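You operate a simulated robot arm through the tools that you are given. There is no shell and no other tool.

Carry out the task below with a simulated robot arm. There is one attempt and no reset: what you move stays moved.

TASK
Drop one 70 mL measure of pellets into the small jar with the orange foot.
Fine: stand it in the jar carrier, set the slider, slide the carrier IN, push the pellet filler's button once, slide it OUT; leave the other small jars. Where these are worked on the way, their far stop is far enough and under half their travel is too little: jar carrier.

It is judged by the outcome, as a careful person would: the job done as asked, and still so three seconds after it is handed in. It fails if anything else is knocked over, pushed out of place, dropped, spilled or broken.

THE ROBOT
A 7-joint arm with a two-finger parallel gripper, fixed in place. Base frame: the origin is on the floor under the middle of its stand, x ahead of it, y to its left, z up; the work surface is at about z = 0.868. Units: m, degrees, N and s.
With the tool pointing down near the work surface it reaches from about 0.3 to 0.7 m from the base axis. Its first joint turns from -66.0 to 66.0 degrees. Payload 1.57 kg.
The TCP is the grasp point between the finger pads, 0.03 m short of the fingertips. In the tool frame z runs along the fingers and y along their closing line. Largest opening 0.11 m; finger width 0.024, thickness 0.012; the body of the gripper, 0.048 by 0.112 m, starts 0.078 m behind the TCP.
Orientation is told as [roll, pitch, yaw] about the base's x, y, z axes, in that order, counted from this pose: with the fingers straight down and closing along the base's y, the tool's x points along the base's -x, its y along +y and its z along -z.

THE INTERFACE
- The arm moves only by the tool jog_arm. Its argument "targets" is text: rows parted by semicolons, each of 7 numbers parted by spaces: the shift along the base's x, y, z in units of 25 mm (1.0 is 25 mm), then the turn, a rotation vector about the base's x, y, z in units of 5 degrees (1.0 is 5 degrees), then the closure, from 0 (fully open) to 1 (shut). In form: tx ty tz ax ay az jaw; .... A call has 1 to 20 rows; each row shifts and turns the commanded pose from where the row before left it. A call with a number of a shift or a turn outside -1 to 1 is refused whole. Each row takes 0.2 s and may step no farther than 0.05 m and 8.6 degrees from the row before; otherwise, or with a gripper value out of range, the whole call is refused. Where a pose cannot be reached the arm comes as near as it can. A force on the tool above 60 N (or 10 N above the force at the start of the call, whichever is more), or a blocked arm, ends the call early, and 0.2 s more pass. Each finger travels about 0.108 m/s and halts on what it meets, pressing with about 22 N; the grip force reading is that of the motor and also rises with nothing between the fingers. The clock runs only during rows and for 0.2 s after the last one: add rows that do not move to give the fingers time. It gives the time, the measured TCP pose, the force on the tool (base axes), the opening and the grip force at its end, in the units of the frame above (readings bear some noise), with the torque about the TCP (base axes, N m) and any sound that the robot's microphone picked up, and new pictures: "views" is both (left out), scene, wrist or none.
- Cameras (640 x 400 px; columns grow to the right, rows downward): "scene" is fixed at [0.1648, -0.3917, 1.4082]; the picture's right is [0.78, -0.62, 0.00], its down [-0.32, -0.40, -0.86] and it looks along [0.53, 0.67, -0.51] (base axes); focal length 309 px, centre (320, 200). "wrist" rides on the gripper at [0.07, 0.016, -0.141] in the tool frame; the picture's right is [-0.23, 0.97, 0.00], its down [-0.86, -0.20, -0.48] and it looks along [-0.47, -0.11, 0.88] (tool axes); focal length 222 px, centre (320, 200). There is no depth. A picture from a camera that has moved, and an enlarged one, comes with that camera's place and axes in the base frame and with its lens.
- close_up(camera, box): a new picture of the part [left, top, right, bottom] of that camera's present view, enlarged. It takes no simulated time.
- hand_in(): hands the job in; it is judged then, once.

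Nothing tells you positions but the pictures and the camera data. Unless the task says otherwise, let go and move clear before handing in.

The tools are called after "Call:" by a JSON object that holds its "name" and its "arguments". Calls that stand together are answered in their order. jog_arm: Moves the arm, as the interface text tells. Its arguments: {"type":"object","properties":{"targets":{"type":"string"},"views":{"type":"string","enum":["both","scene","wrist","none"]}},"required":["targets"]} The other tools are called the same way: close_up (camera, box) takes an enlarged picture of a part of a camera's view; hand_in () hands the job in.

At the start:

```text
t: 0.0
tool_pos: [0.4729, 0.0413, 1.2344]
ee_rot: [0.0, 0.1, 0.0]
contact_force: [0.0, 0.6, 1.3]
torque: [0.01, 0.0, -0.03]
grip_width: 0.1101
finger_force: 0.0
```

scene: 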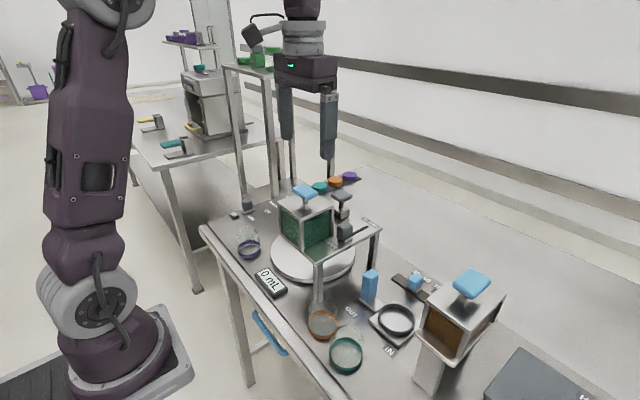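
wrist: 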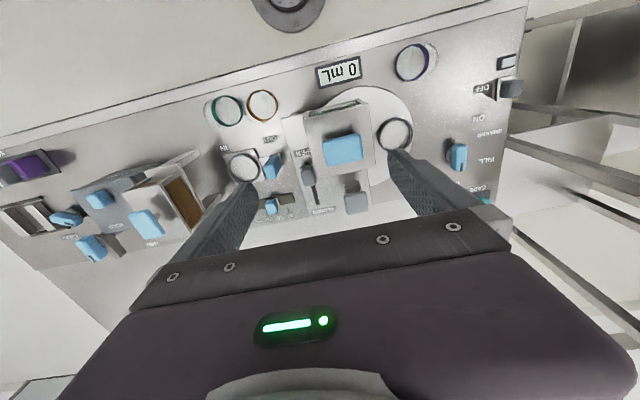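

I see a bench with two dispensers, small jars with coloured feet (orange, teal, purple), a jar carrier with IN/OUT marks and some blue handles. I'll take enlarged pictures first to work out which parts are which.

Call:
{"name": "close_up", "arguments": {"camera": "scene", "box": [200, 170, 400, 295]}}

Call:
{"name": "close_up", "arguments": {"camera": "scene", "box": [280, 250, 520, 400]}}

Call:
{"name": "close_up", "arguments": {"camera": "wrist", "box": [190, 40, 430, 230]}}

Call:
{"name": "close_up", "arguments": {"camera": "wrist", "box": [0, 130, 240, 280]}}

```text
3.20 times, centred on (300, 232) of scene
camera zoom: at [0.1648, -0.3917, 1.4082], right [0.78, -0.62, 0.0], down [-0.32, -0.4, -0.86], along [0.53, 0.67, -0.51], focal length 988 px, centre (384, 96)
```

zoom: 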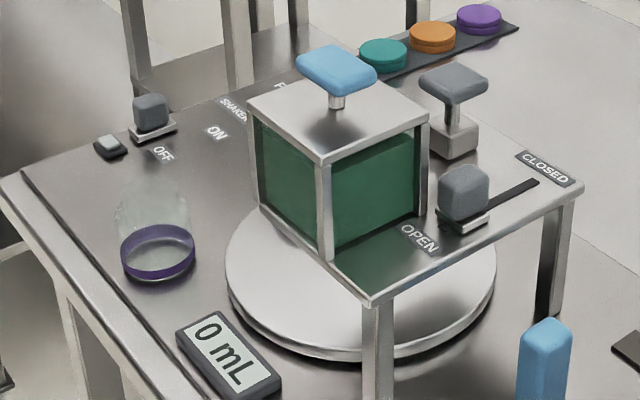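

```text
2.67 times, centred on (400, 325) of scene
camera zoom: at [0.1648, -0.3917, 1.4082], right [0.78, -0.62, 0.0], down [-0.32, -0.4, -0.86], along [0.53, 0.67, -0.51], focal length 823 px, centre (107, -133)
```

zoom: 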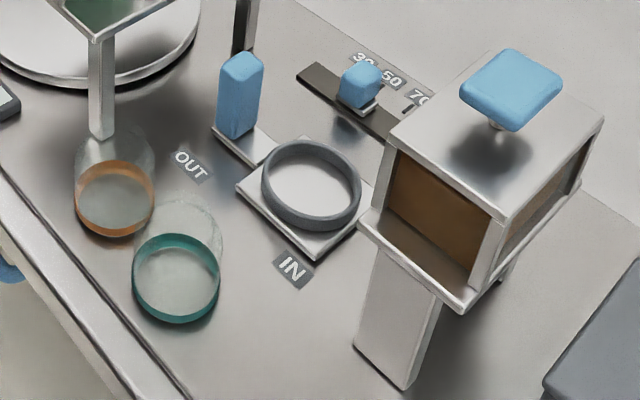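

```text
2.11 times, centred on (310, 135) of wrist
camera zoom: at [0.4036, 0.0559, 1.3773], right [0.23, 0.97, 0.0], down [0.86, -0.2, 0.48], along [0.47, -0.11, -0.88], focal length 468 px, centre (341, 337)
```

zoom: 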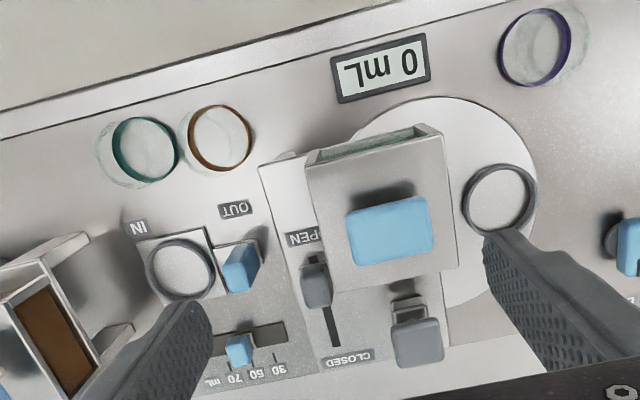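

```text
2.67 times, centred on (120, 205) of wrist
camera zoom: at [0.4036, 0.0559, 1.3773], right [0.23, 0.97, 0.0], down [0.86, -0.2, 0.48], along [0.47, -0.11, -0.88], focal length 592 px, centre (853, 187)
```

zoom: 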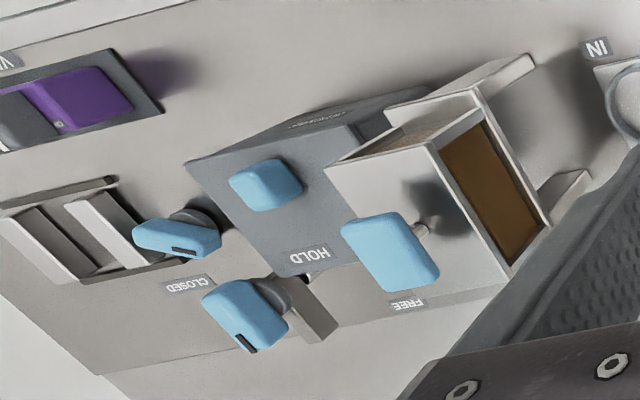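

The bench holds a brown-windowed filler at about (0.55, -0.28) with a blue top button. A carrier ring sits at about (0.54, -0.16) in the OUT place, a mL slider is behind it, and the orange jar is near (0.42, -0.077). I'll stay high and move over this area to read the labels.

Call:
{"name": "jog_arm", "arguments": {"targets": "-0.25 -1 0 0 0 0 0;-0.25 -1 0 0 0 0 0;-0.25 -1 0 0 0 0 0;-0.25 -1 0 0 0 0 0;-0.25 -1 0 0 0 0 0;-0.25 -1 0 0 0 0 0;-0.25 -1 0 0 0 0 0;-0.25 -1 0 0 0 0 0;0 0 0 0 0 0 0"}}

```text
t: 2.0
tool_pos: [0.4242, -0.1592, 1.2352]
ee_rot: [0.0, 0.0, 0.1]
contact_force: [0.6, -0.4, -0.2]
torque: [-0.01, 0.03, 0.02]
grip_width: 0.1102
finger_force: 0.1
camera wrist: at [0.3548, -0.1445, 1.378], right [0.23, 0.97, 0.0], down [0.86, -0.2, 0.48], along [0.47, -0.11, -0.88], focal length 222 px, centre (320, 200)
```

scene: 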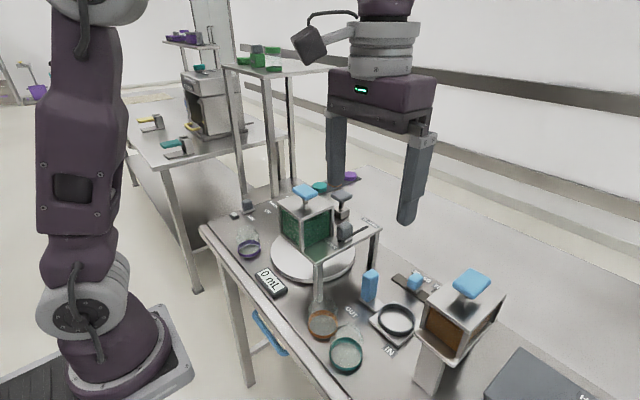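
wrist: 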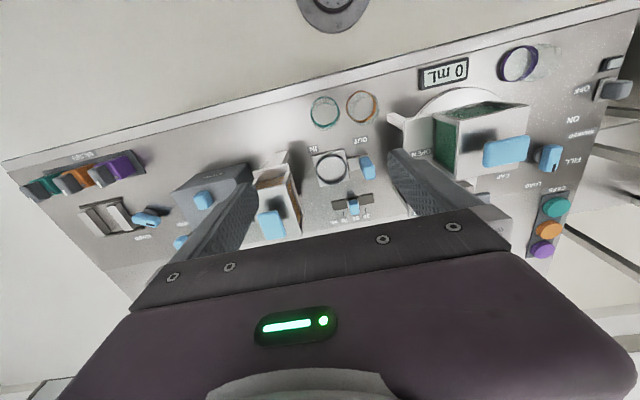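

Call:
{"name": "close_up", "arguments": {"camera": "wrist", "box": [290, 80, 420, 220]}}

Call:
{"name": "close_up", "arguments": {"camera": "wrist", "box": [160, 130, 320, 260]}}

Call:
{"name": "close_up", "arguments": {"camera": "wrist", "box": [380, 30, 640, 260]}}

Call:
{"name": "close_up", "arguments": {"camera": "scene", "box": [370, 250, 450, 310]}}

Call:
{"name": "close_up", "arguments": {"camera": "wrist", "box": [0, 130, 180, 250]}}

```text
2.86 times, centred on (355, 150) of wrist
camera zoom: at [0.3548, -0.1445, 1.378], right [0.23, 0.97, 0.0], down [0.86, -0.2, 0.48], along [0.47, -0.11, -0.88], focal length 635 px, centre (220, 343)
```

zoom: 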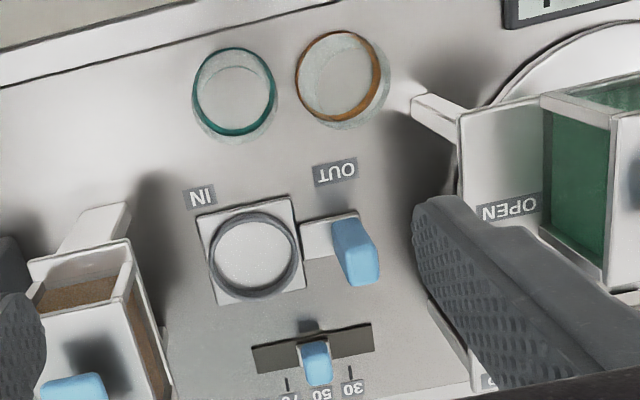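

```text
3.08 times, centred on (240, 195) of wrist
camera zoom: at [0.3548, -0.1445, 1.378], right [0.23, 0.97, 0.0], down [0.86, -0.2, 0.48], along [0.47, -0.11, -0.88], focal length 684 px, centre (566, 215)
```

zoom: 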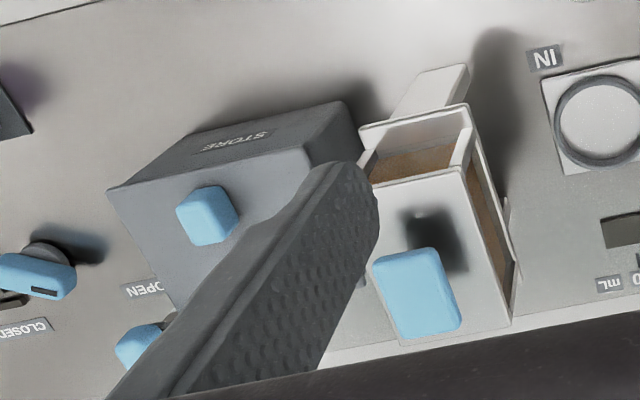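

```text
1.74 times, centred on (510, 145) of wrist
camera zoom: at [0.3548, -0.1445, 1.378], right [0.23, 0.97, 0.0], down [0.86, -0.2, 0.48], along [0.47, -0.11, -0.88], focal length 386 px, centre (-10, 296)
```

zoom: 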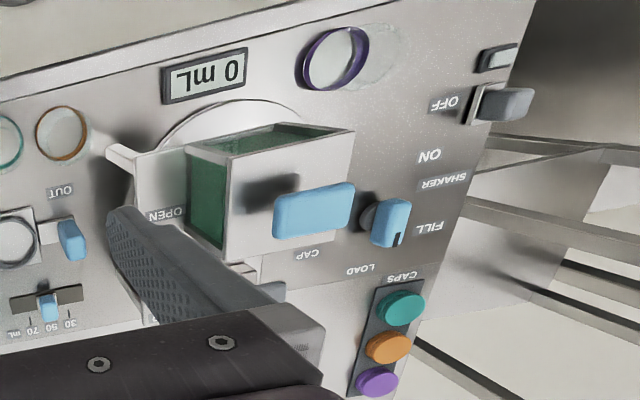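

```text
6.67 times, centred on (410, 280) of scene
camera zoom: at [0.1648, -0.3917, 1.4082], right [0.78, -0.62, 0.0], down [-0.32, -0.4, -0.86], along [0.53, 0.67, -0.51], focal length 2058 px, centre (-280, -333)
```

zoom: 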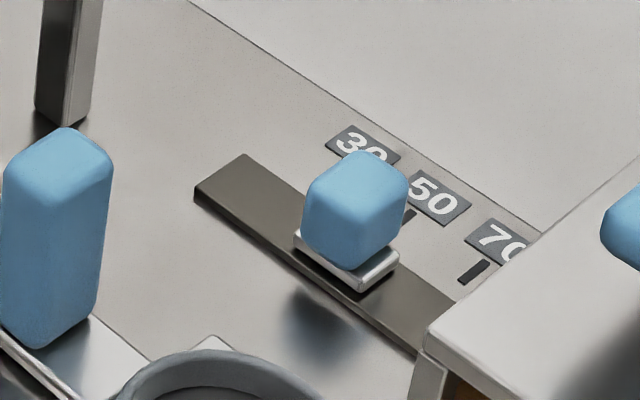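

```text
3.33 times, centred on (90, 190) of wrist
camera zoom: at [0.3548, -0.1445, 1.378], right [0.23, 0.97, 0.0], down [0.86, -0.2, 0.48], along [0.47, -0.11, -0.88], focal length 740 px, centre (1087, 233)
```

zoom: 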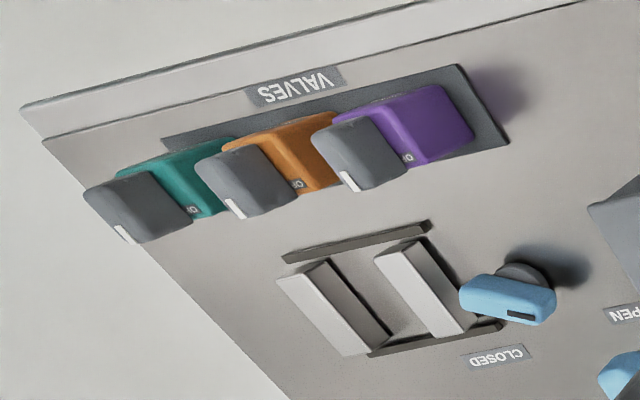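

The brown filler with the jar carrier and the 30/50/70 mL slider is the one to use; the slider seems to stand at 50. Next I'll bring the wrist camera lower and nearer to see the jar, carrier and handle heights.

Call:
{"name": "jog_arm", "arguments": {"targets": "-0.5 0.4 -0.9 0 0 0 0;-0.5 0.4 -0.9 0 0 0 0;-0.5 0.4 -0.9 0 0 0 0;-0.5 0.4 -0.9 0 0 0 0;-0.5 0.4 -0.9 0 0 0 0;-0.5 0.4 -0.9 0 0 0 0;0 0 0 0 0 0 0"}}

```text
t: 3.6
tool_pos: [0.3484, -0.0995, 1.1]
ee_rot: [0.0, 0.0, 0.0]
contact_force: [0.2, 0.3, -0.5]
torque: [0.0, -0.02, -0.04]
grip_width: 0.1098
finger_force: 0.1
camera wrist: at [0.278, -0.0845, 1.2421], right [0.23, 0.97, 0.0], down [0.86, -0.2, 0.48], along [0.47, -0.11, -0.88], focal length 222 px, centre (320, 200)
```

scene: 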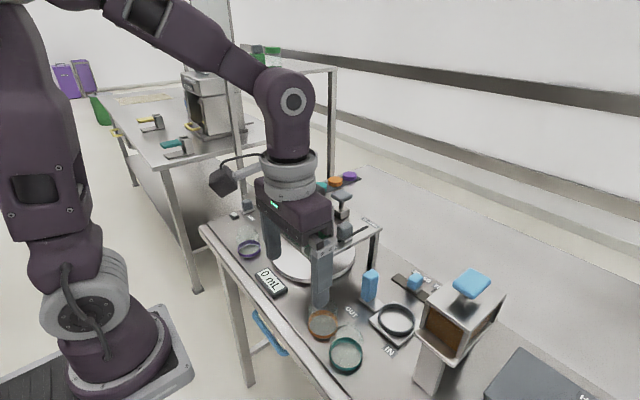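
wrist: 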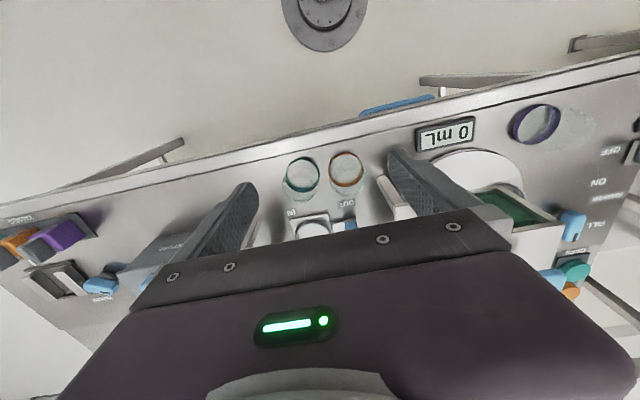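

Call:
{"name": "close_up", "arguments": {"camera": "wrist", "box": [260, 130, 400, 240]}}

Call:
{"name": "close_up", "arguments": {"camera": "scene", "box": [280, 250, 420, 380]}}

```text
3.64 times, centred on (330, 185) of wrist
camera zoom: at [0.278, -0.0845, 1.2421], right [0.23, 0.97, 0.0], down [0.86, -0.2, 0.48], along [0.47, -0.11, -0.88], focal length 808 px, centre (284, 254)
```

zoom: 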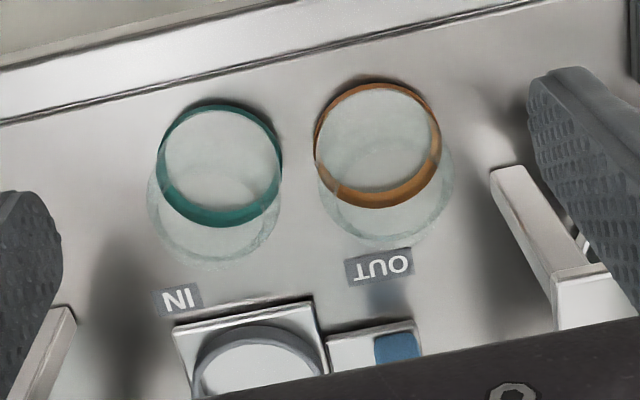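

```text
3.08 times, centred on (350, 315) of scene
camera zoom: at [0.1648, -0.3917, 1.4082], right [0.78, -0.62, 0.0], down [-0.32, -0.4, -0.86], along [0.53, 0.67, -0.51], focal length 950 px, centre (228, -154)
```

zoom: 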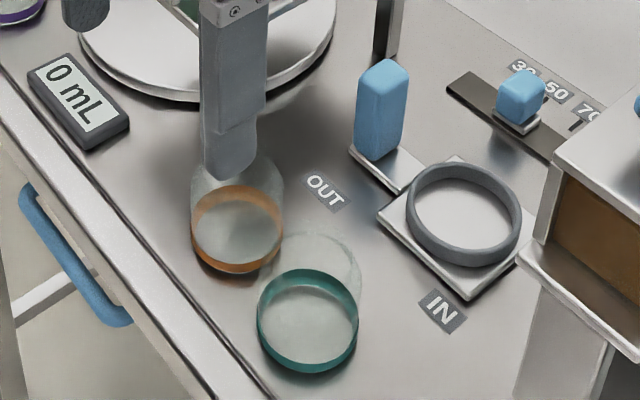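

The orange jar is an open glass about 60 mm across and 60 mm tall, standing near (0.423, -0.076) with the teal jar close on its -y side. I'll move forward, still high, to view the carrier, the handle and the slider marks from above.

Call:
{"name": "jog_arm", "arguments": {"targets": "0.88 -0.27 0 0 0 0 0;0.88 -0.27 0 0 0 0 0;0.88 -0.27 0 0 0 0 0;0.88 -0.27 0 0 0 0 0;0.88 -0.27 0 0 0 0 0;0.88 -0.27 0 0 0 0 0;0 0 0 0 0 0 0"}}

Call:
{"name": "close_up", "arguments": {"camera": "wrist", "box": [240, 100, 420, 230]}}

```text
t: 5.2
tool_pos: [0.4817, -0.1395, 1.0999]
ee_rot: [0.0, 0.0, -0.1]
contact_force: [0.9, 0.7, 0.1]
torque: [0.01, 0.02, 0.01]
grip_width: 0.1098
finger_force: 0.1
camera wrist: at [0.4113, -0.1248, 1.242], right [0.23, 0.97, 0.0], down [0.86, -0.2, 0.48], along [0.47, -0.11, -0.88], focal length 222 px, centre (320, 200)
```

scene: 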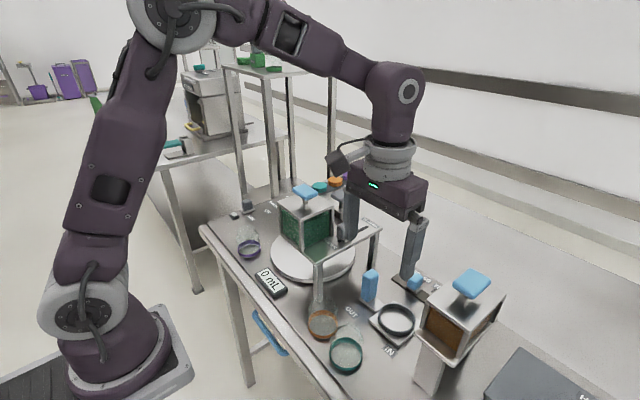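
wrist: 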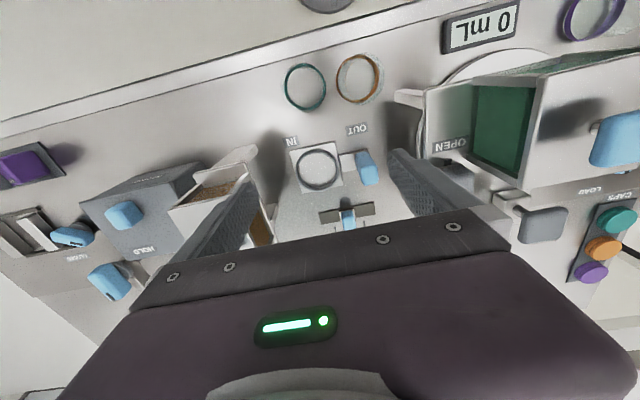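

```text
3.08 times, centred on (330, 165) of wrist
camera zoom: at [0.4113, -0.1248, 1.242], right [0.23, 0.97, 0.0], down [0.86, -0.2, 0.48], along [0.47, -0.11, -0.88], focal length 684 px, centre (289, 308)
```

zoom: 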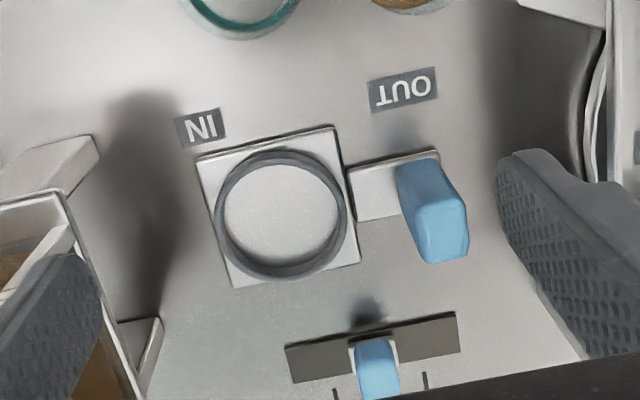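

The carrier plate looks aligned with the axes, with its centre at about (0.545, -0.158), and the handle post stands at about (0.547, -0.082) with its top near z 0.947. The slider is at 50 (y about -0.123), and the 70 mark is about 30 mm further toward -y. I'll zoom in to measure the ring and the jar.

Call:
{"name": "close_up", "arguments": {"camera": "wrist", "box": [285, 130, 385, 195]}}

Call:
{"name": "close_up", "arguments": {"camera": "wrist", "box": [310, 190, 390, 240]}}

Call:
{"name": "close_up", "arguments": {"camera": "wrist", "box": [275, 45, 395, 120]}}

Call:
{"name": "close_up", "arguments": {"camera": "scene", "box": [300, 290, 380, 380]}}

```text
6.15 times, centred on (335, 162) of wrist
camera zoom: at [0.4113, -0.1248, 1.242], right [0.23, 0.97, 0.0], down [0.86, -0.2, 0.48], along [0.47, -0.11, -0.88], focal length 1367 px, centre (228, 431)
```

zoom: 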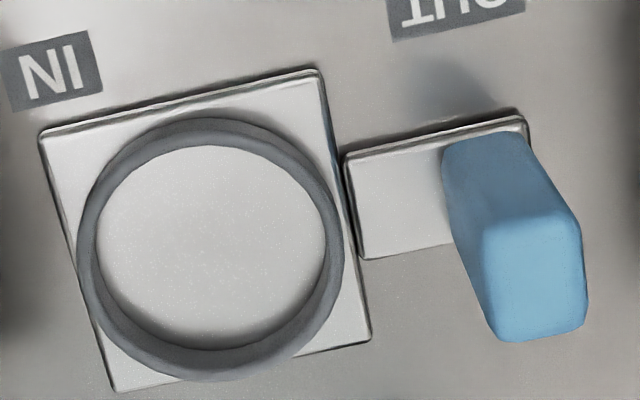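

```text
8.00 times, centred on (350, 215) of wrist
camera zoom: at [0.4113, -0.1248, 1.242], right [0.23, 0.97, 0.0], down [0.86, -0.2, 0.48], along [0.47, -0.11, -0.88], focal length 1777 px, centre (80, 80)
```

zoom: 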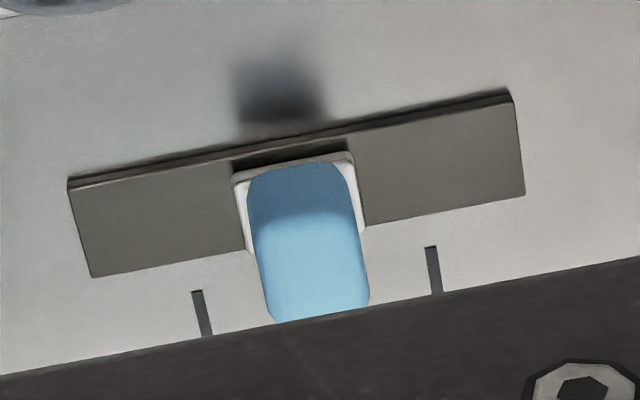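

```text
5.33 times, centred on (335, 82) of wrist
camera zoom: at [0.4113, -0.1248, 1.242], right [0.23, 0.97, 0.0], down [0.86, -0.2, 0.48], along [0.47, -0.11, -0.88], focal length 1185 px, centre (240, 827)
```

zoom: 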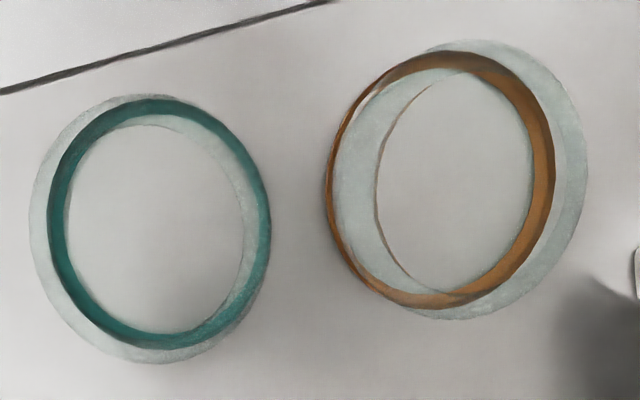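

```text
4.44 times, centred on (340, 335) of scene
camera zoom: at [0.1648, -0.3917, 1.4082], right [0.78, -0.62, 0.0], down [-0.32, -0.4, -0.86], along [0.53, 0.67, -0.51], focal length 1372 px, centre (231, -400)
```

zoom: 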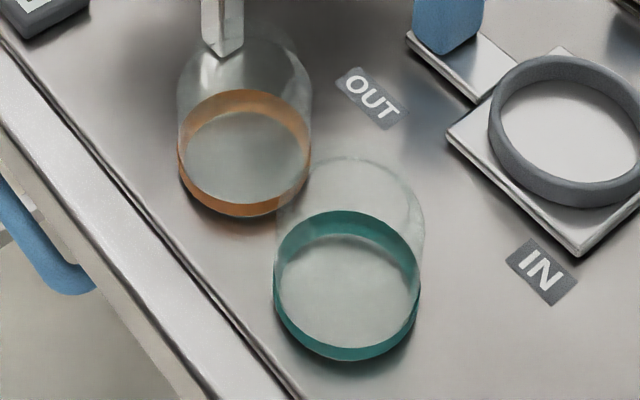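

The ring's inner diameter is about 64 mm and the jar foot is about 61 mm, so placing it needs good centring. I'll go above the orange jar and turn the gripper to -75° yaw. That way the fingers close roughly along x, clear of the teal jar and the green stand's leg.

Call:
{"name": "jog_arm", "arguments": {"targets": "-0.1525 0.1827 0 0 0 -1 0;-0.1525 0.1827 0 0 0 -1 0;-0.1525 0.1827 0 0 0 -1 0;-0.1525 0.1827 0 0 0 -1 0;-0.1525 0.1827 0 0 0 -1 0;-0.1525 0.1827 0 0 0 -1 0;-0.1525 0.1827 0 0 0 -1 0;-0.1525 0.1827 0 0 0 -1 0;-0.1525 0.1827 0 0 0 -1 0;-0.1525 0.1827 0 0 0 -1 0;-0.1525 0.1827 0 0 0 -1 0;-0.1525 0.1827 0 0 0 -1 0;-0.1525 0.1827 0 0 0 -1 0;-0.1525 0.1827 0 0 0 -1 0;-0.1525 0.1827 0 0 0 -1 0;0 0 0 0 0 0 0"}}

Call:
{"name": "close_up", "arguments": {"camera": "wrist", "box": [240, 120, 400, 220]}}

```text
t: 8.6
tool_pos: [0.4247, -0.0707, 1.1005]
ee_rot: [0.0, 0.0, -75.0]
contact_force: [-0.2, 0.6, 0.0]
torque: [0.01, 0.04, 0.03]
grip_width: 0.1101
finger_force: 0.2
camera wrist: at [0.4219, -0.0004, 1.2429], right [1.0, 0.03, 0.0], down [0.03, -0.88, 0.48], along [0.02, -0.48, -0.88], focal length 222 px, centre (320, 200)
```

scene: 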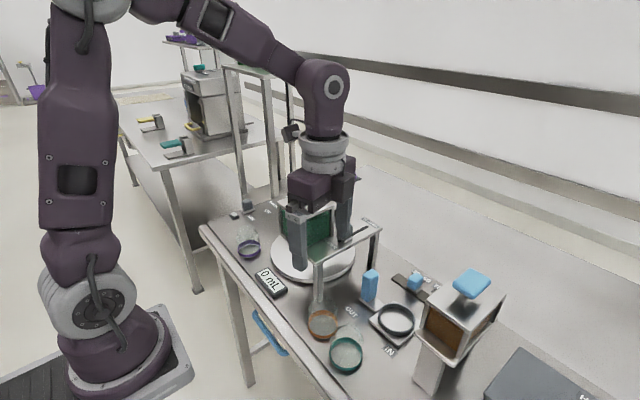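
wrist: 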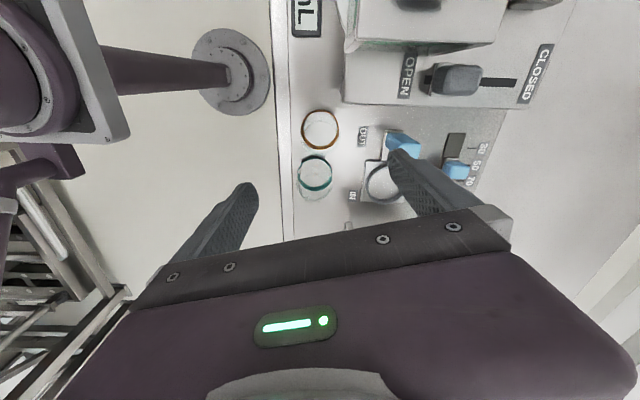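

```text
4.00 times, centred on (320, 170) of wrist
camera zoom: at [0.4219, -0.0004, 1.2429], right [1.0, 0.03, 0.0], down [0.03, -0.88, 0.48], along [0.02, -0.48, -0.88], focal length 888 px, centre (320, 320)
```

zoom: 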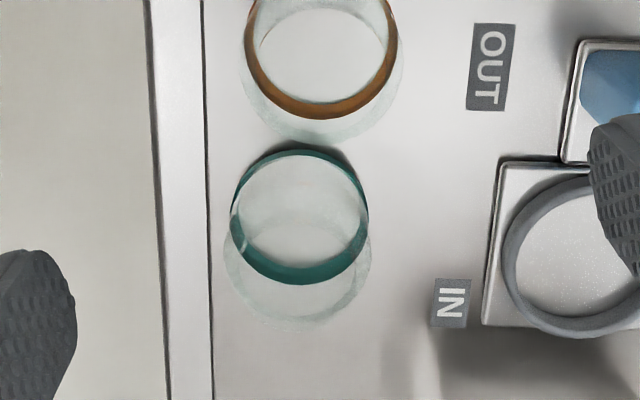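

The jar centre measures (0.425, -0.0717), almost exactly under the gripper, and its rim is near z 0.92. I'll descend most of the way with the fingers open, then check.

Call:
{"name": "jog_arm", "arguments": {"targets": "0 -0.04 -0.9 0 0 0 0;0 0 -0.9 0 0 0 0;0 0 -0.9 0 0 0 0;0 0 -0.9 0 0 0 0;0 0 -0.9 0 0 0 0;0 0 -0.9 0 0 0 0;0 0 -0.6 0 0 0 0;0 0 0 0 0 0 0"}}

Call:
{"name": "close_up", "arguments": {"camera": "wrist", "box": [200, 80, 440, 230]}}

Call:
{"name": "close_up", "arguments": {"camera": "scene", "box": [250, 230, 410, 380]}}

```text
t: 10.4
tool_pos: [0.4226, -0.0728, 0.9507]
ee_rot: [0.0, 0.0, -74.9]
contact_force: [-0.1, -0.3, -0.2]
torque: [0.03, -0.02, 0.03]
grip_width: 0.1099
finger_force: 0.1
camera wrist: at [0.4216, -0.0028, 1.0923], right [1.0, 0.03, 0.0], down [0.03, -0.88, 0.48], along [0.02, -0.48, -0.88], focal length 222 px, centre (320, 200)
```

scene: 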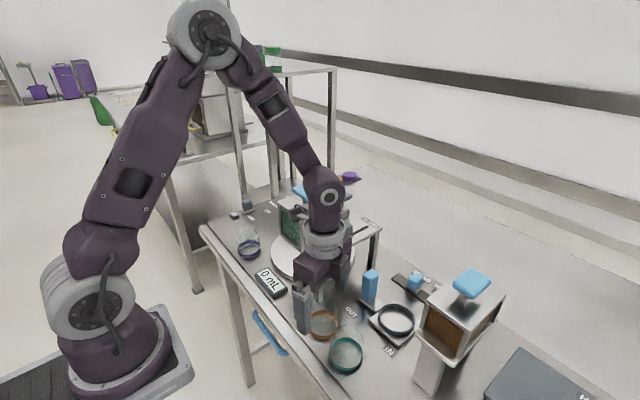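
wrist: 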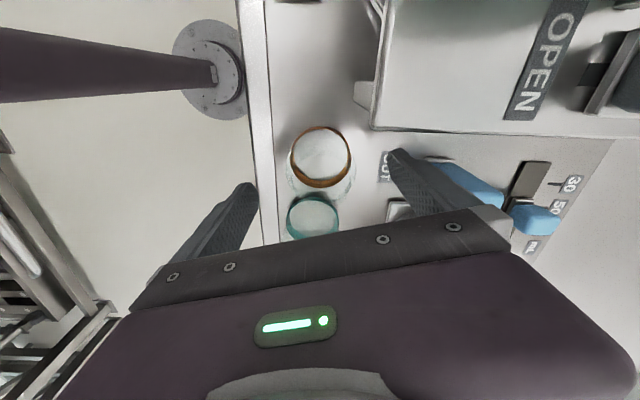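

```text
2.67 times, centred on (320, 155) of wrist
camera zoom: at [0.4216, -0.0028, 1.0923], right [1.0, 0.03, 0.0], down [0.03, -0.88, 0.48], along [0.02, -0.48, -0.88], focal length 592 px, centre (320, 320)
```

zoom: 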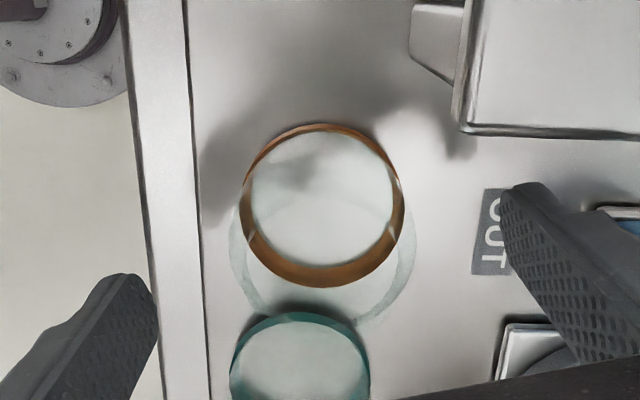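

```text
2.67 times, centred on (330, 305) of scene
camera zoom: at [0.1648, -0.3917, 1.4082], right [0.78, -0.62, 0.0], down [-0.32, -0.4, -0.86], along [0.53, 0.67, -0.51], focal length 823 px, centre (293, -80)
```

zoom: 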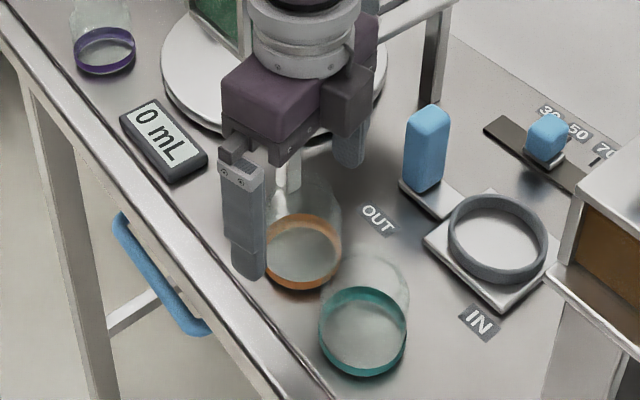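

The jar is centred within about 1 mm between the fingers, and its rim is at about z 0.912. I'll lower so the fingertips sit just above the orange foot, then close on the glass.

Call:
{"name": "jog_arm", "arguments": {"targets": "0.04 0.02 -0.68 0 0 0 0;0 0 -0.67 0 0 0 0;0 0 0 0 0 0 0;0 0 0 0 0 0 0.5;0 0 0 0 0 0 1;0 0 0 0 0 0 1;0 0 0 0 0 0 1;0 0 0 0 0 0 1"}}

Call:
{"name": "close_up", "arguments": {"camera": "wrist", "box": [220, 100, 420, 230]}}

Call:
{"name": "close_up", "arguments": {"camera": "scene", "box": [270, 250, 390, 380]}}

```text
t: 12.2
tool_pos: [0.4259, -0.0724, 0.9155]
ee_rot: [0.0, 0.1, -75.1]
contact_force: [-0.5, -0.3, -0.4]
torque: [0.02, 0.0, -0.03]
grip_width: 0.0591
finger_force: 22.5
camera wrist: at [0.4232, -0.0023, 1.0589], right [1.0, 0.03, 0.0], down [0.03, -0.88, 0.48], along [0.02, -0.48, -0.88], focal length 222 px, centre (320, 200)
```

scene: 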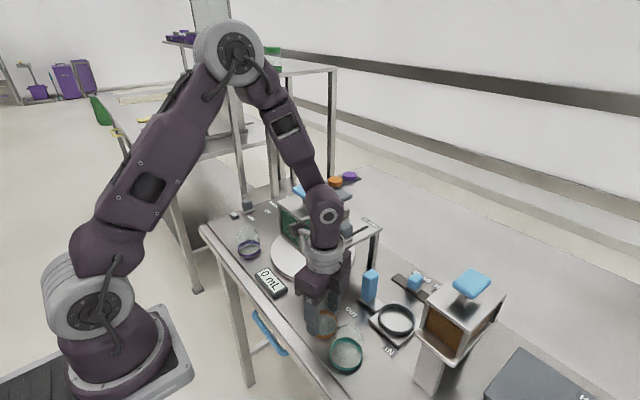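
wrist: 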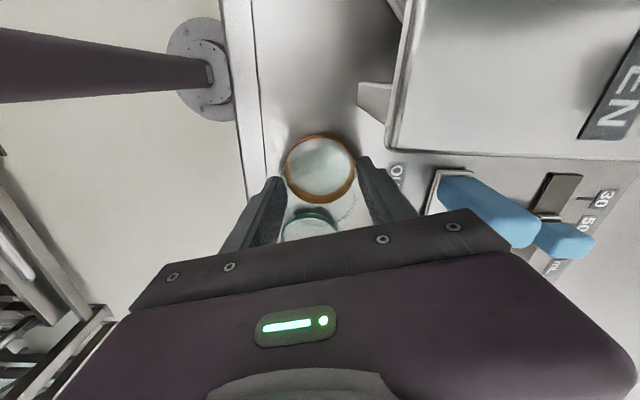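

```text
3.08 times, centred on (320, 165) of wrist
camera zoom: at [0.4232, -0.0023, 1.0589], right [1.0, 0.03, 0.0], down [0.03, -0.88, 0.48], along [0.02, -0.48, -0.88], focal length 684 px, centre (320, 308)
```

zoom: 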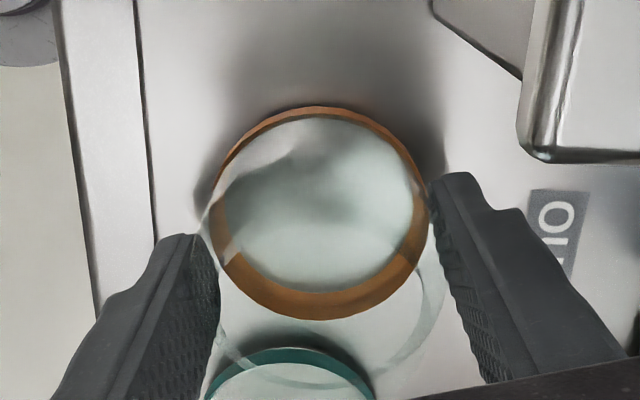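

```text
3.08 times, centred on (330, 315) of scene
camera zoom: at [0.1648, -0.3917, 1.4082], right [0.78, -0.62, 0.0], down [-0.32, -0.4, -0.86], along [0.53, 0.67, -0.51], focal length 950 px, centre (289, -154)
```

zoom: 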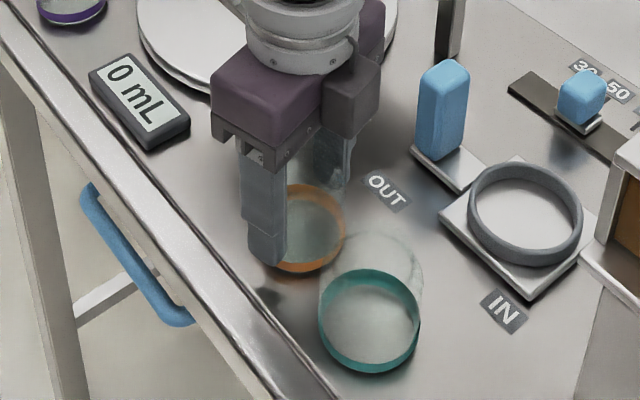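

The jar is gripped at 59 mm, centred within about 1 mm. I'll lift it 100 mm straight up, then carry it over the carrier ring.

Call:
{"name": "jog_arm", "arguments": {"targets": "0 0 0.5 0 0 0 1;0 0 0.5 0 0 0 1;0 0 1 0 0 0 1;0 0 1 0 0 0 1;0 0 1 0 0 0 1;0.683 -0.494 0 0 0 0 1;0.683 -0.494 0 0 0 0 1;0.683 -0.494 0 0 0 0 1;0.683 -0.494 0 0 0 0 1;0.683 -0.494 0 0 0 0 1;0.683 -0.494 0 0 0 0 1;0.683 -0.494 0 0 0 0 1;0 0 0 0 0 0 1;0 0 0 0 0 0 1"}}

Call:
{"name": "close_up", "arguments": {"camera": "wrist", "box": [220, 100, 420, 230]}}

Call:
{"name": "close_up", "arguments": {"camera": "scene", "box": [320, 230, 460, 350]}}

```text
t: 15.2
tool_pos: [0.5443, -0.1575, 1.0155]
ee_rot: [0.0, 0.1, -75.0]
contact_force: [-0.3, 0.0, -1.7]
torque: [-0.01, -0.02, 0.02]
grip_width: 0.059
finger_force: 21.6
camera wrist: at [0.5419, -0.0871, 1.1573], right [1.0, 0.03, 0.0], down [0.03, -0.88, 0.48], along [0.02, -0.48, -0.88], focal length 222 px, centre (320, 200)
```

scene: 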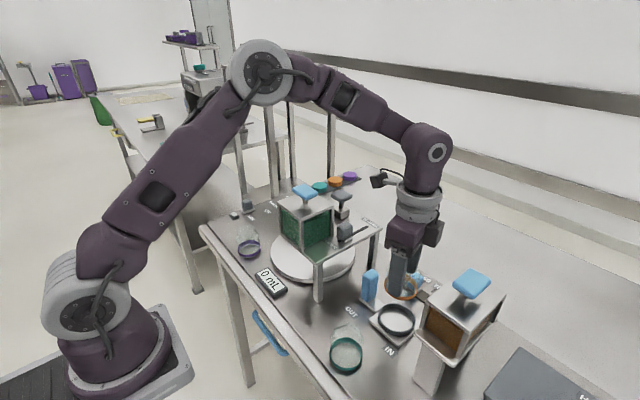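
wrist: 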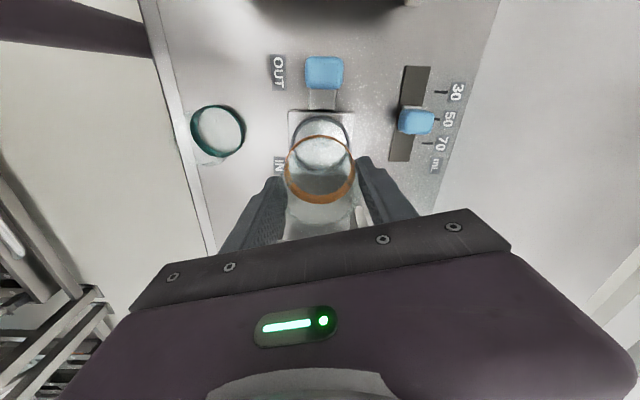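

```text
3.08 times, centred on (320, 165) of wrist
camera zoom: at [0.5419, -0.0871, 1.1573], right [1.0, 0.03, 0.0], down [0.03, -0.88, 0.48], along [0.02, -0.48, -0.88], focal length 684 px, centre (320, 308)
```

zoom: 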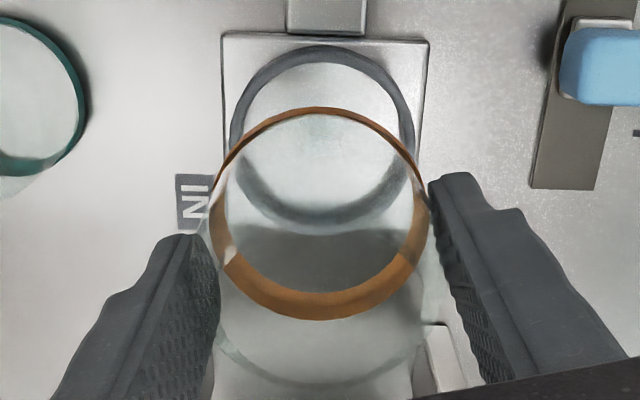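

```text
3.33 times, centred on (390, 290) of scene
camera zoom: at [0.1648, -0.3917, 1.4082], right [0.78, -0.62, 0.0], down [-0.32, -0.4, -0.86], along [0.53, 0.67, -0.51], focal length 1029 px, centre (87, -100)
```

zoom: 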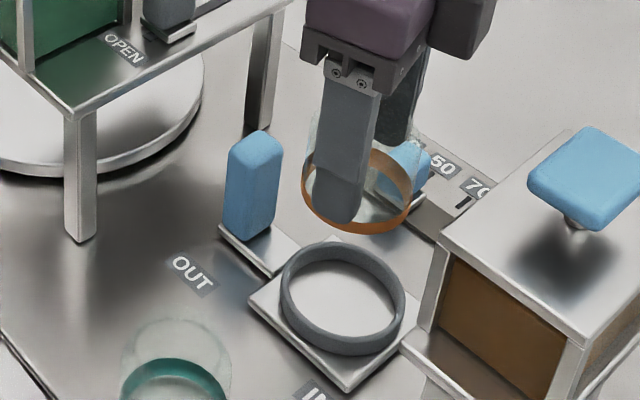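

The jar hangs over the ring and x agrees within 1 mm. I'll zoom in to fix the ring's y before lowering.

Call:
{"name": "close_up", "arguments": {"camera": "wrist", "box": [275, 105, 375, 170]}}

Call:
{"name": "close_up", "arguments": {"camera": "wrist", "box": [275, 145, 375, 225]}}

Call:
{"name": "close_up", "arguments": {"camera": "scene", "box": [365, 265, 425, 345]}}

```text
6.15 times, centred on (325, 138) of wrist
camera zoom: at [0.5419, -0.0871, 1.1573], right [1.0, 0.03, 0.0], down [0.03, -0.88, 0.48], along [0.02, -0.48, -0.88], focal length 1367 px, centre (289, 585)
```

zoom: 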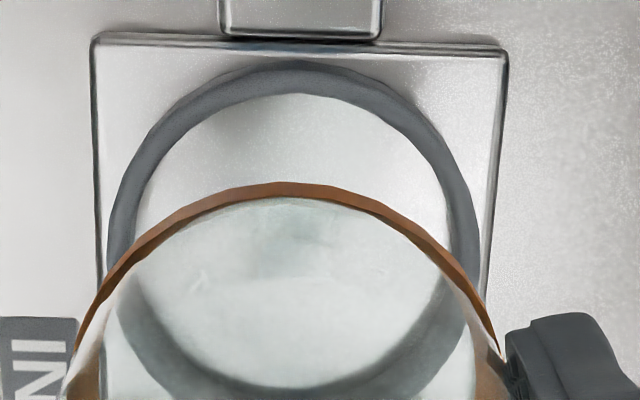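

```text
5.00 times, centred on (325, 185) of wrist
camera zoom: at [0.5419, -0.0871, 1.1573], right [1.0, 0.03, 0.0], down [0.03, -0.88, 0.48], along [0.02, -0.48, -0.88], focal length 1111 px, centre (295, 275)
```

zoom: 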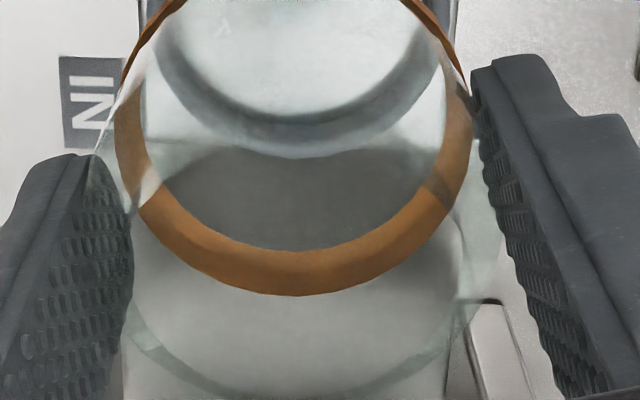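

```text
5.00 times, centred on (395, 305) of scene
camera zoom: at [0.1648, -0.3917, 1.4082], right [0.78, -0.62, 0.0], down [-0.32, -0.4, -0.86], along [0.53, 0.67, -0.51], focal length 1544 px, centre (-55, -325)
```

zoom: 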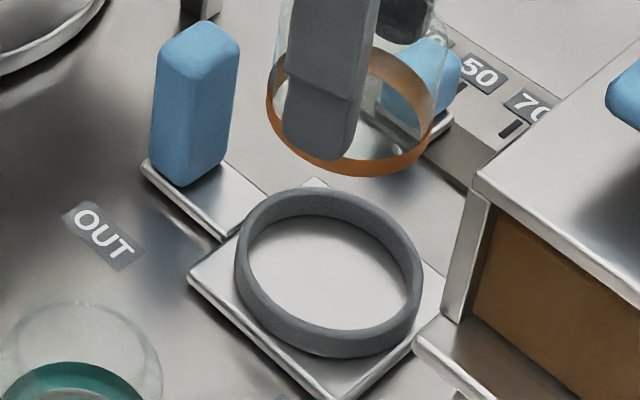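

The ring centre works out about 2 mm further toward -y and 1 mm further toward +x than the jar. I'll correct that and lower to just above the ring before the final alignment.

Call:
{"name": "jog_arm", "arguments": {"targets": "0.036 -0.08 -0.8 0 0 0 1;0 0 -0.8 0 0 0 1;0 0 -0.8 0 0 0 1;0 0 0 0 0 0 1;0 0 0 0 0 0 1"}}

Call:
{"name": "close_up", "arguments": {"camera": "wrist", "box": [265, 120, 375, 220]}}

Call:
{"name": "close_up", "arguments": {"camera": "scene", "box": [360, 270, 430, 350]}}

```text
t: 16.4
tool_pos: [0.5456, -0.1603, 0.9564]
ee_rot: [0.0, 0.1, -75.0]
contact_force: [0.4, 0.1, -1.2]
torque: [0.02, -0.01, -0.02]
grip_width: 0.0589
finger_force: 21.9
camera wrist: at [0.5431, -0.09, 1.098], right [1.0, 0.03, 0.0], down [0.03, -0.88, 0.48], along [0.02, -0.48, -0.88], focal length 222 px, centre (320, 200)
```

scene: 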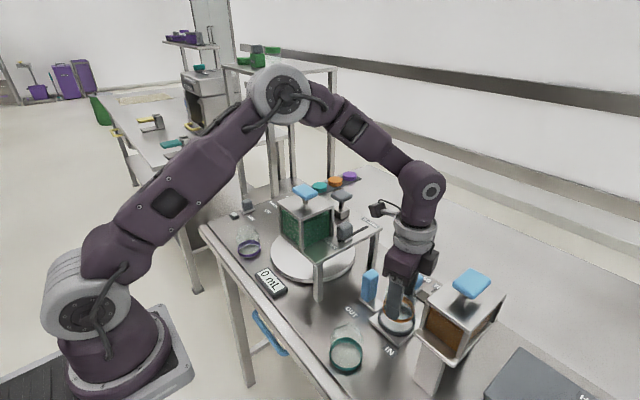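
wrist: 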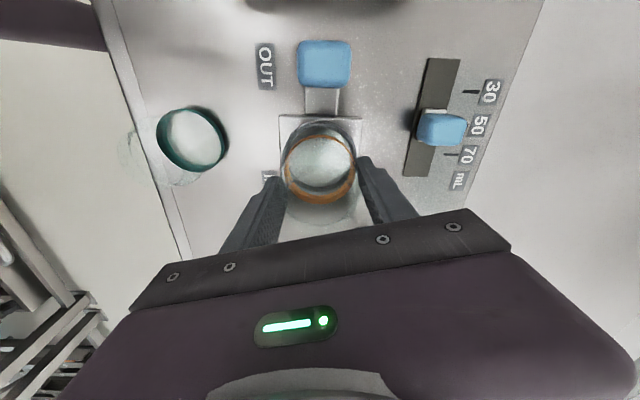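

```text
4.00 times, centred on (320, 170) of wrist
camera zoom: at [0.5431, -0.09, 1.098], right [1.0, 0.03, 0.0], down [0.03, -0.88, 0.48], along [0.02, -0.48, -0.88], focal length 888 px, centre (320, 320)
```

zoom: 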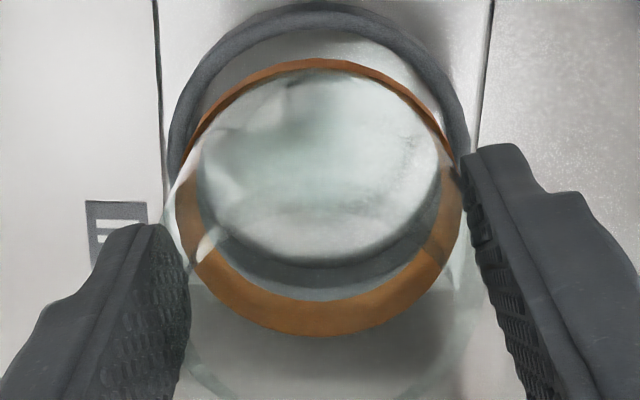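

```text
5.00 times, centred on (395, 310) of scene
camera zoom: at [0.1648, -0.3917, 1.4082], right [0.78, -0.62, 0.0], down [-0.32, -0.4, -0.86], along [0.53, 0.67, -0.51], focal length 1544 px, centre (-55, -350)
```

zoom: 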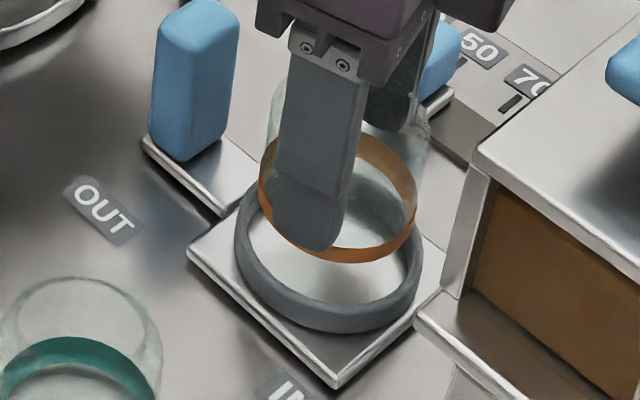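

The jar now lines up with the ring in both x and y, with its bottom about 30 mm above the plate. I'll lower it slowly while watching the force.

Call:
{"name": "jog_arm", "arguments": {"targets": "0 0 -0.3 0 0 0 1;0 0 -0.2 0 0 0 1;0 0 -0.2 0 0 0 1;0 0 -0.2 0 0 0 1;0 0 -0.1 0 0 0 1;0 0 0 0 0 0 1"}}

Call:
{"name": "close_up", "arguments": {"camera": "wrist", "box": [265, 120, 375, 220]}}

Call:
{"name": "close_up", "arguments": {"camera": "scene", "box": [360, 270, 430, 350]}}

```text
t: 17.8
tool_pos: [0.5451, -0.1599, 0.93]
ee_rot: [-0.1, 0.0, -74.8]
contact_force: [-0.7, -0.1, -1.4]
torque: [0.02, -0.01, 0.0]
grip_width: 0.0588
finger_force: 22.1
camera wrist: at [0.5435, -0.0897, 1.0733], right [1.0, 0.03, 0.0], down [0.03, -0.88, 0.48], along [0.02, -0.48, -0.88], focal length 222 px, centre (320, 200)
```

scene: 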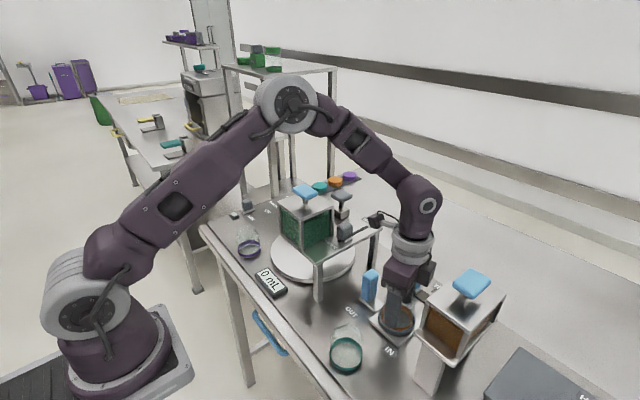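
wrist: 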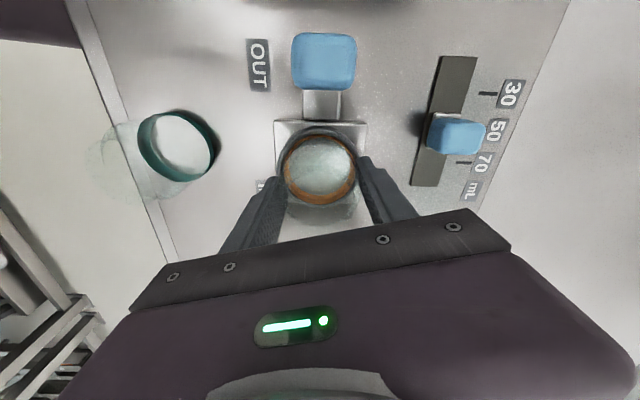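

```text
4.00 times, centred on (320, 170) of wrist
camera zoom: at [0.5435, -0.0897, 1.0733], right [1.0, 0.03, 0.0], down [0.03, -0.88, 0.48], along [0.02, -0.48, -0.88], focal length 888 px, centre (320, 320)
```

zoom: 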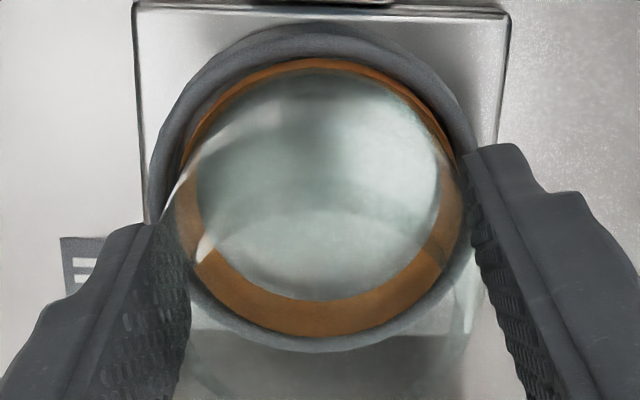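

```text
5.00 times, centred on (395, 310) of scene
camera zoom: at [0.1648, -0.3917, 1.4082], right [0.78, -0.62, 0.0], down [-0.32, -0.4, -0.86], along [0.53, 0.67, -0.51], focal length 1544 px, centre (-55, -350)
```

zoom: 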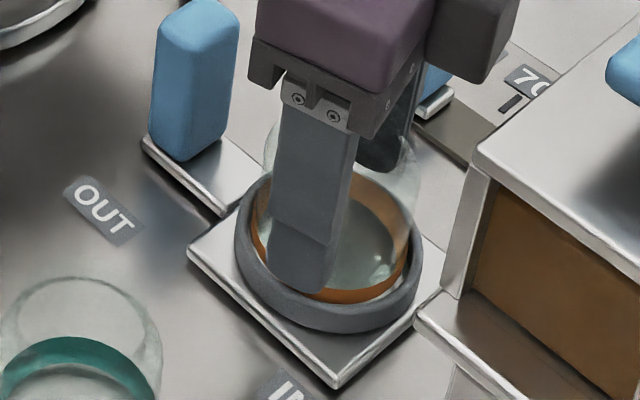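

The jar's foot is now inside the ring with no contact force. I'll continue down in small steps until it rests on the plate.

Call:
{"name": "jog_arm", "arguments": {"targets": "0 0 -0.08 0 0 0 1;0 0 -0.08 0 0 0 1;0 0 0 0 0 0 1", "views": "none"}}

```text
t: 18.6
tool_pos: [0.5452, -0.1596, 0.9272]
ee_rot: [0.0, 0.0, -74.8]
contact_force: [0.0, 0.3, -1.1]
torque: [0.07, -0.01, -0.03]
grip_width: 0.0589
finger_force: 21.5
```

Call:
{"name": "jog_arm", "arguments": {"targets": "0 0 -0.06 0 0 0 1;0 0 -0.06 0 0 0 1;0 0 0 0 0 0 1"}}

Call:
{"name": "close_up", "arguments": {"camera": "scene", "box": [360, 270, 430, 350]}}

Call:
{"name": "close_up", "arguments": {"camera": "wrist", "box": [265, 120, 375, 220]}}

```text
t: 19.4
tool_pos: [0.5454, -0.1603, 0.9263]
ee_rot: [0.1, -0.1, -74.9]
contact_force: [-3.6, 2.1, 35.0]
torque: [0.14, 0.7, -0.04]
grip_width: 0.059
finger_force: 22.3
camera wrist: at [0.5423, -0.0894, 1.0683], right [1.0, 0.03, 0.0], down [0.03, -0.88, 0.48], along [0.02, -0.48, -0.88], focal length 222 px, centre (320, 200)
```

scene: 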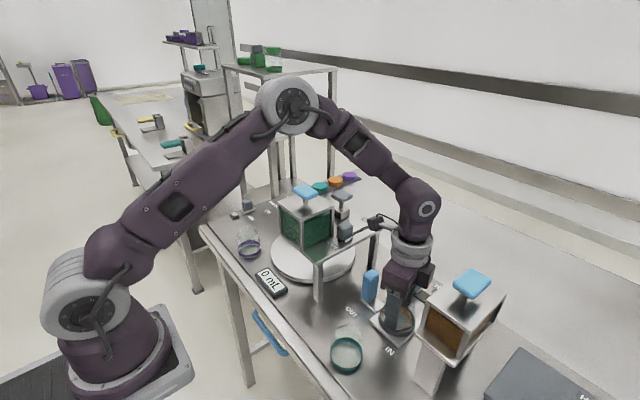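
wrist: 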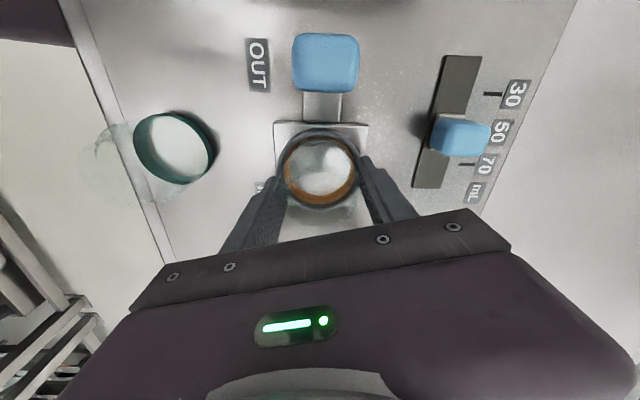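

```text
5.00 times, centred on (395, 310) of scene
camera zoom: at [0.1641, -0.3915, 1.4084], right [0.78, -0.62, 0.0], down [-0.32, -0.4, -0.86], along [0.53, 0.67, -0.51], focal length 1544 px, centre (-55, -350)
```

zoom: 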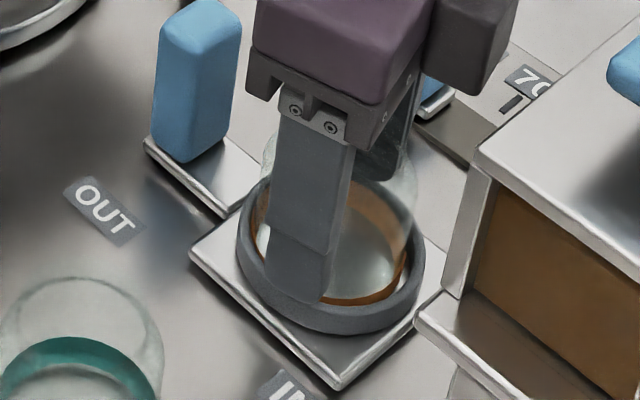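

```text
4.00 times, centred on (320, 170) of wrist
camera zoom: at [0.5423, -0.0894, 1.0683], right [1.0, 0.03, 0.0], down [0.03, -0.88, 0.48], along [0.02, -0.48, -0.88], focal length 888 px, centre (320, 320)
```

zoom: 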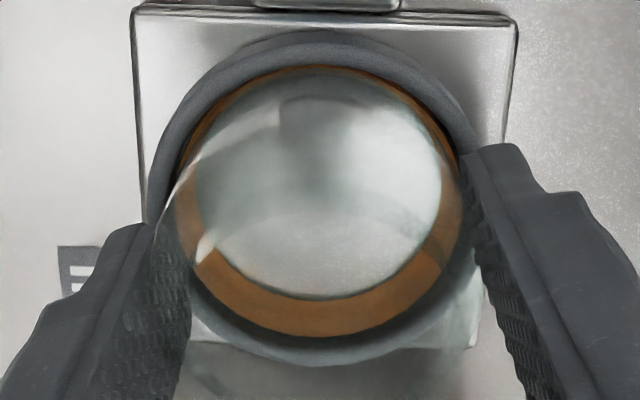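

The force rose to 35 N with the jar bottom at about z 0.878, so it has reached the carrier plate inside the ring. I'll ease the pressure off, open the fingers gently and look.

Call:
{"name": "jog_arm", "arguments": {"targets": "0 0 0.06 0 0 0 1;0 0 0 0 0 0 1", "views": "none"}}

```text
t: 20.0
tool_pos: [0.5446, -0.159, 0.9258]
ee_rot: [0.2, 0.0, -74.9]
contact_force: [0.2, 0.7, 24.5]
torque: [-0.09, 0.2, -0.01]
grip_width: 0.0588
finger_force: 21.5
```

Call:
{"name": "jog_arm", "arguments": {"targets": "0 0 0.05 0 0 0 1;0 0 0 0 0 0 1", "views": "none"}}

```text
t: 20.6
tool_pos: [0.5448, -0.1586, 0.9262]
ee_rot: [-0.3, 0.1, -75.0]
contact_force: [0.4, 0.6, -1.0]
torque: [-0.02, 0.03, -0.01]
grip_width: 0.059
finger_force: 21.7
```

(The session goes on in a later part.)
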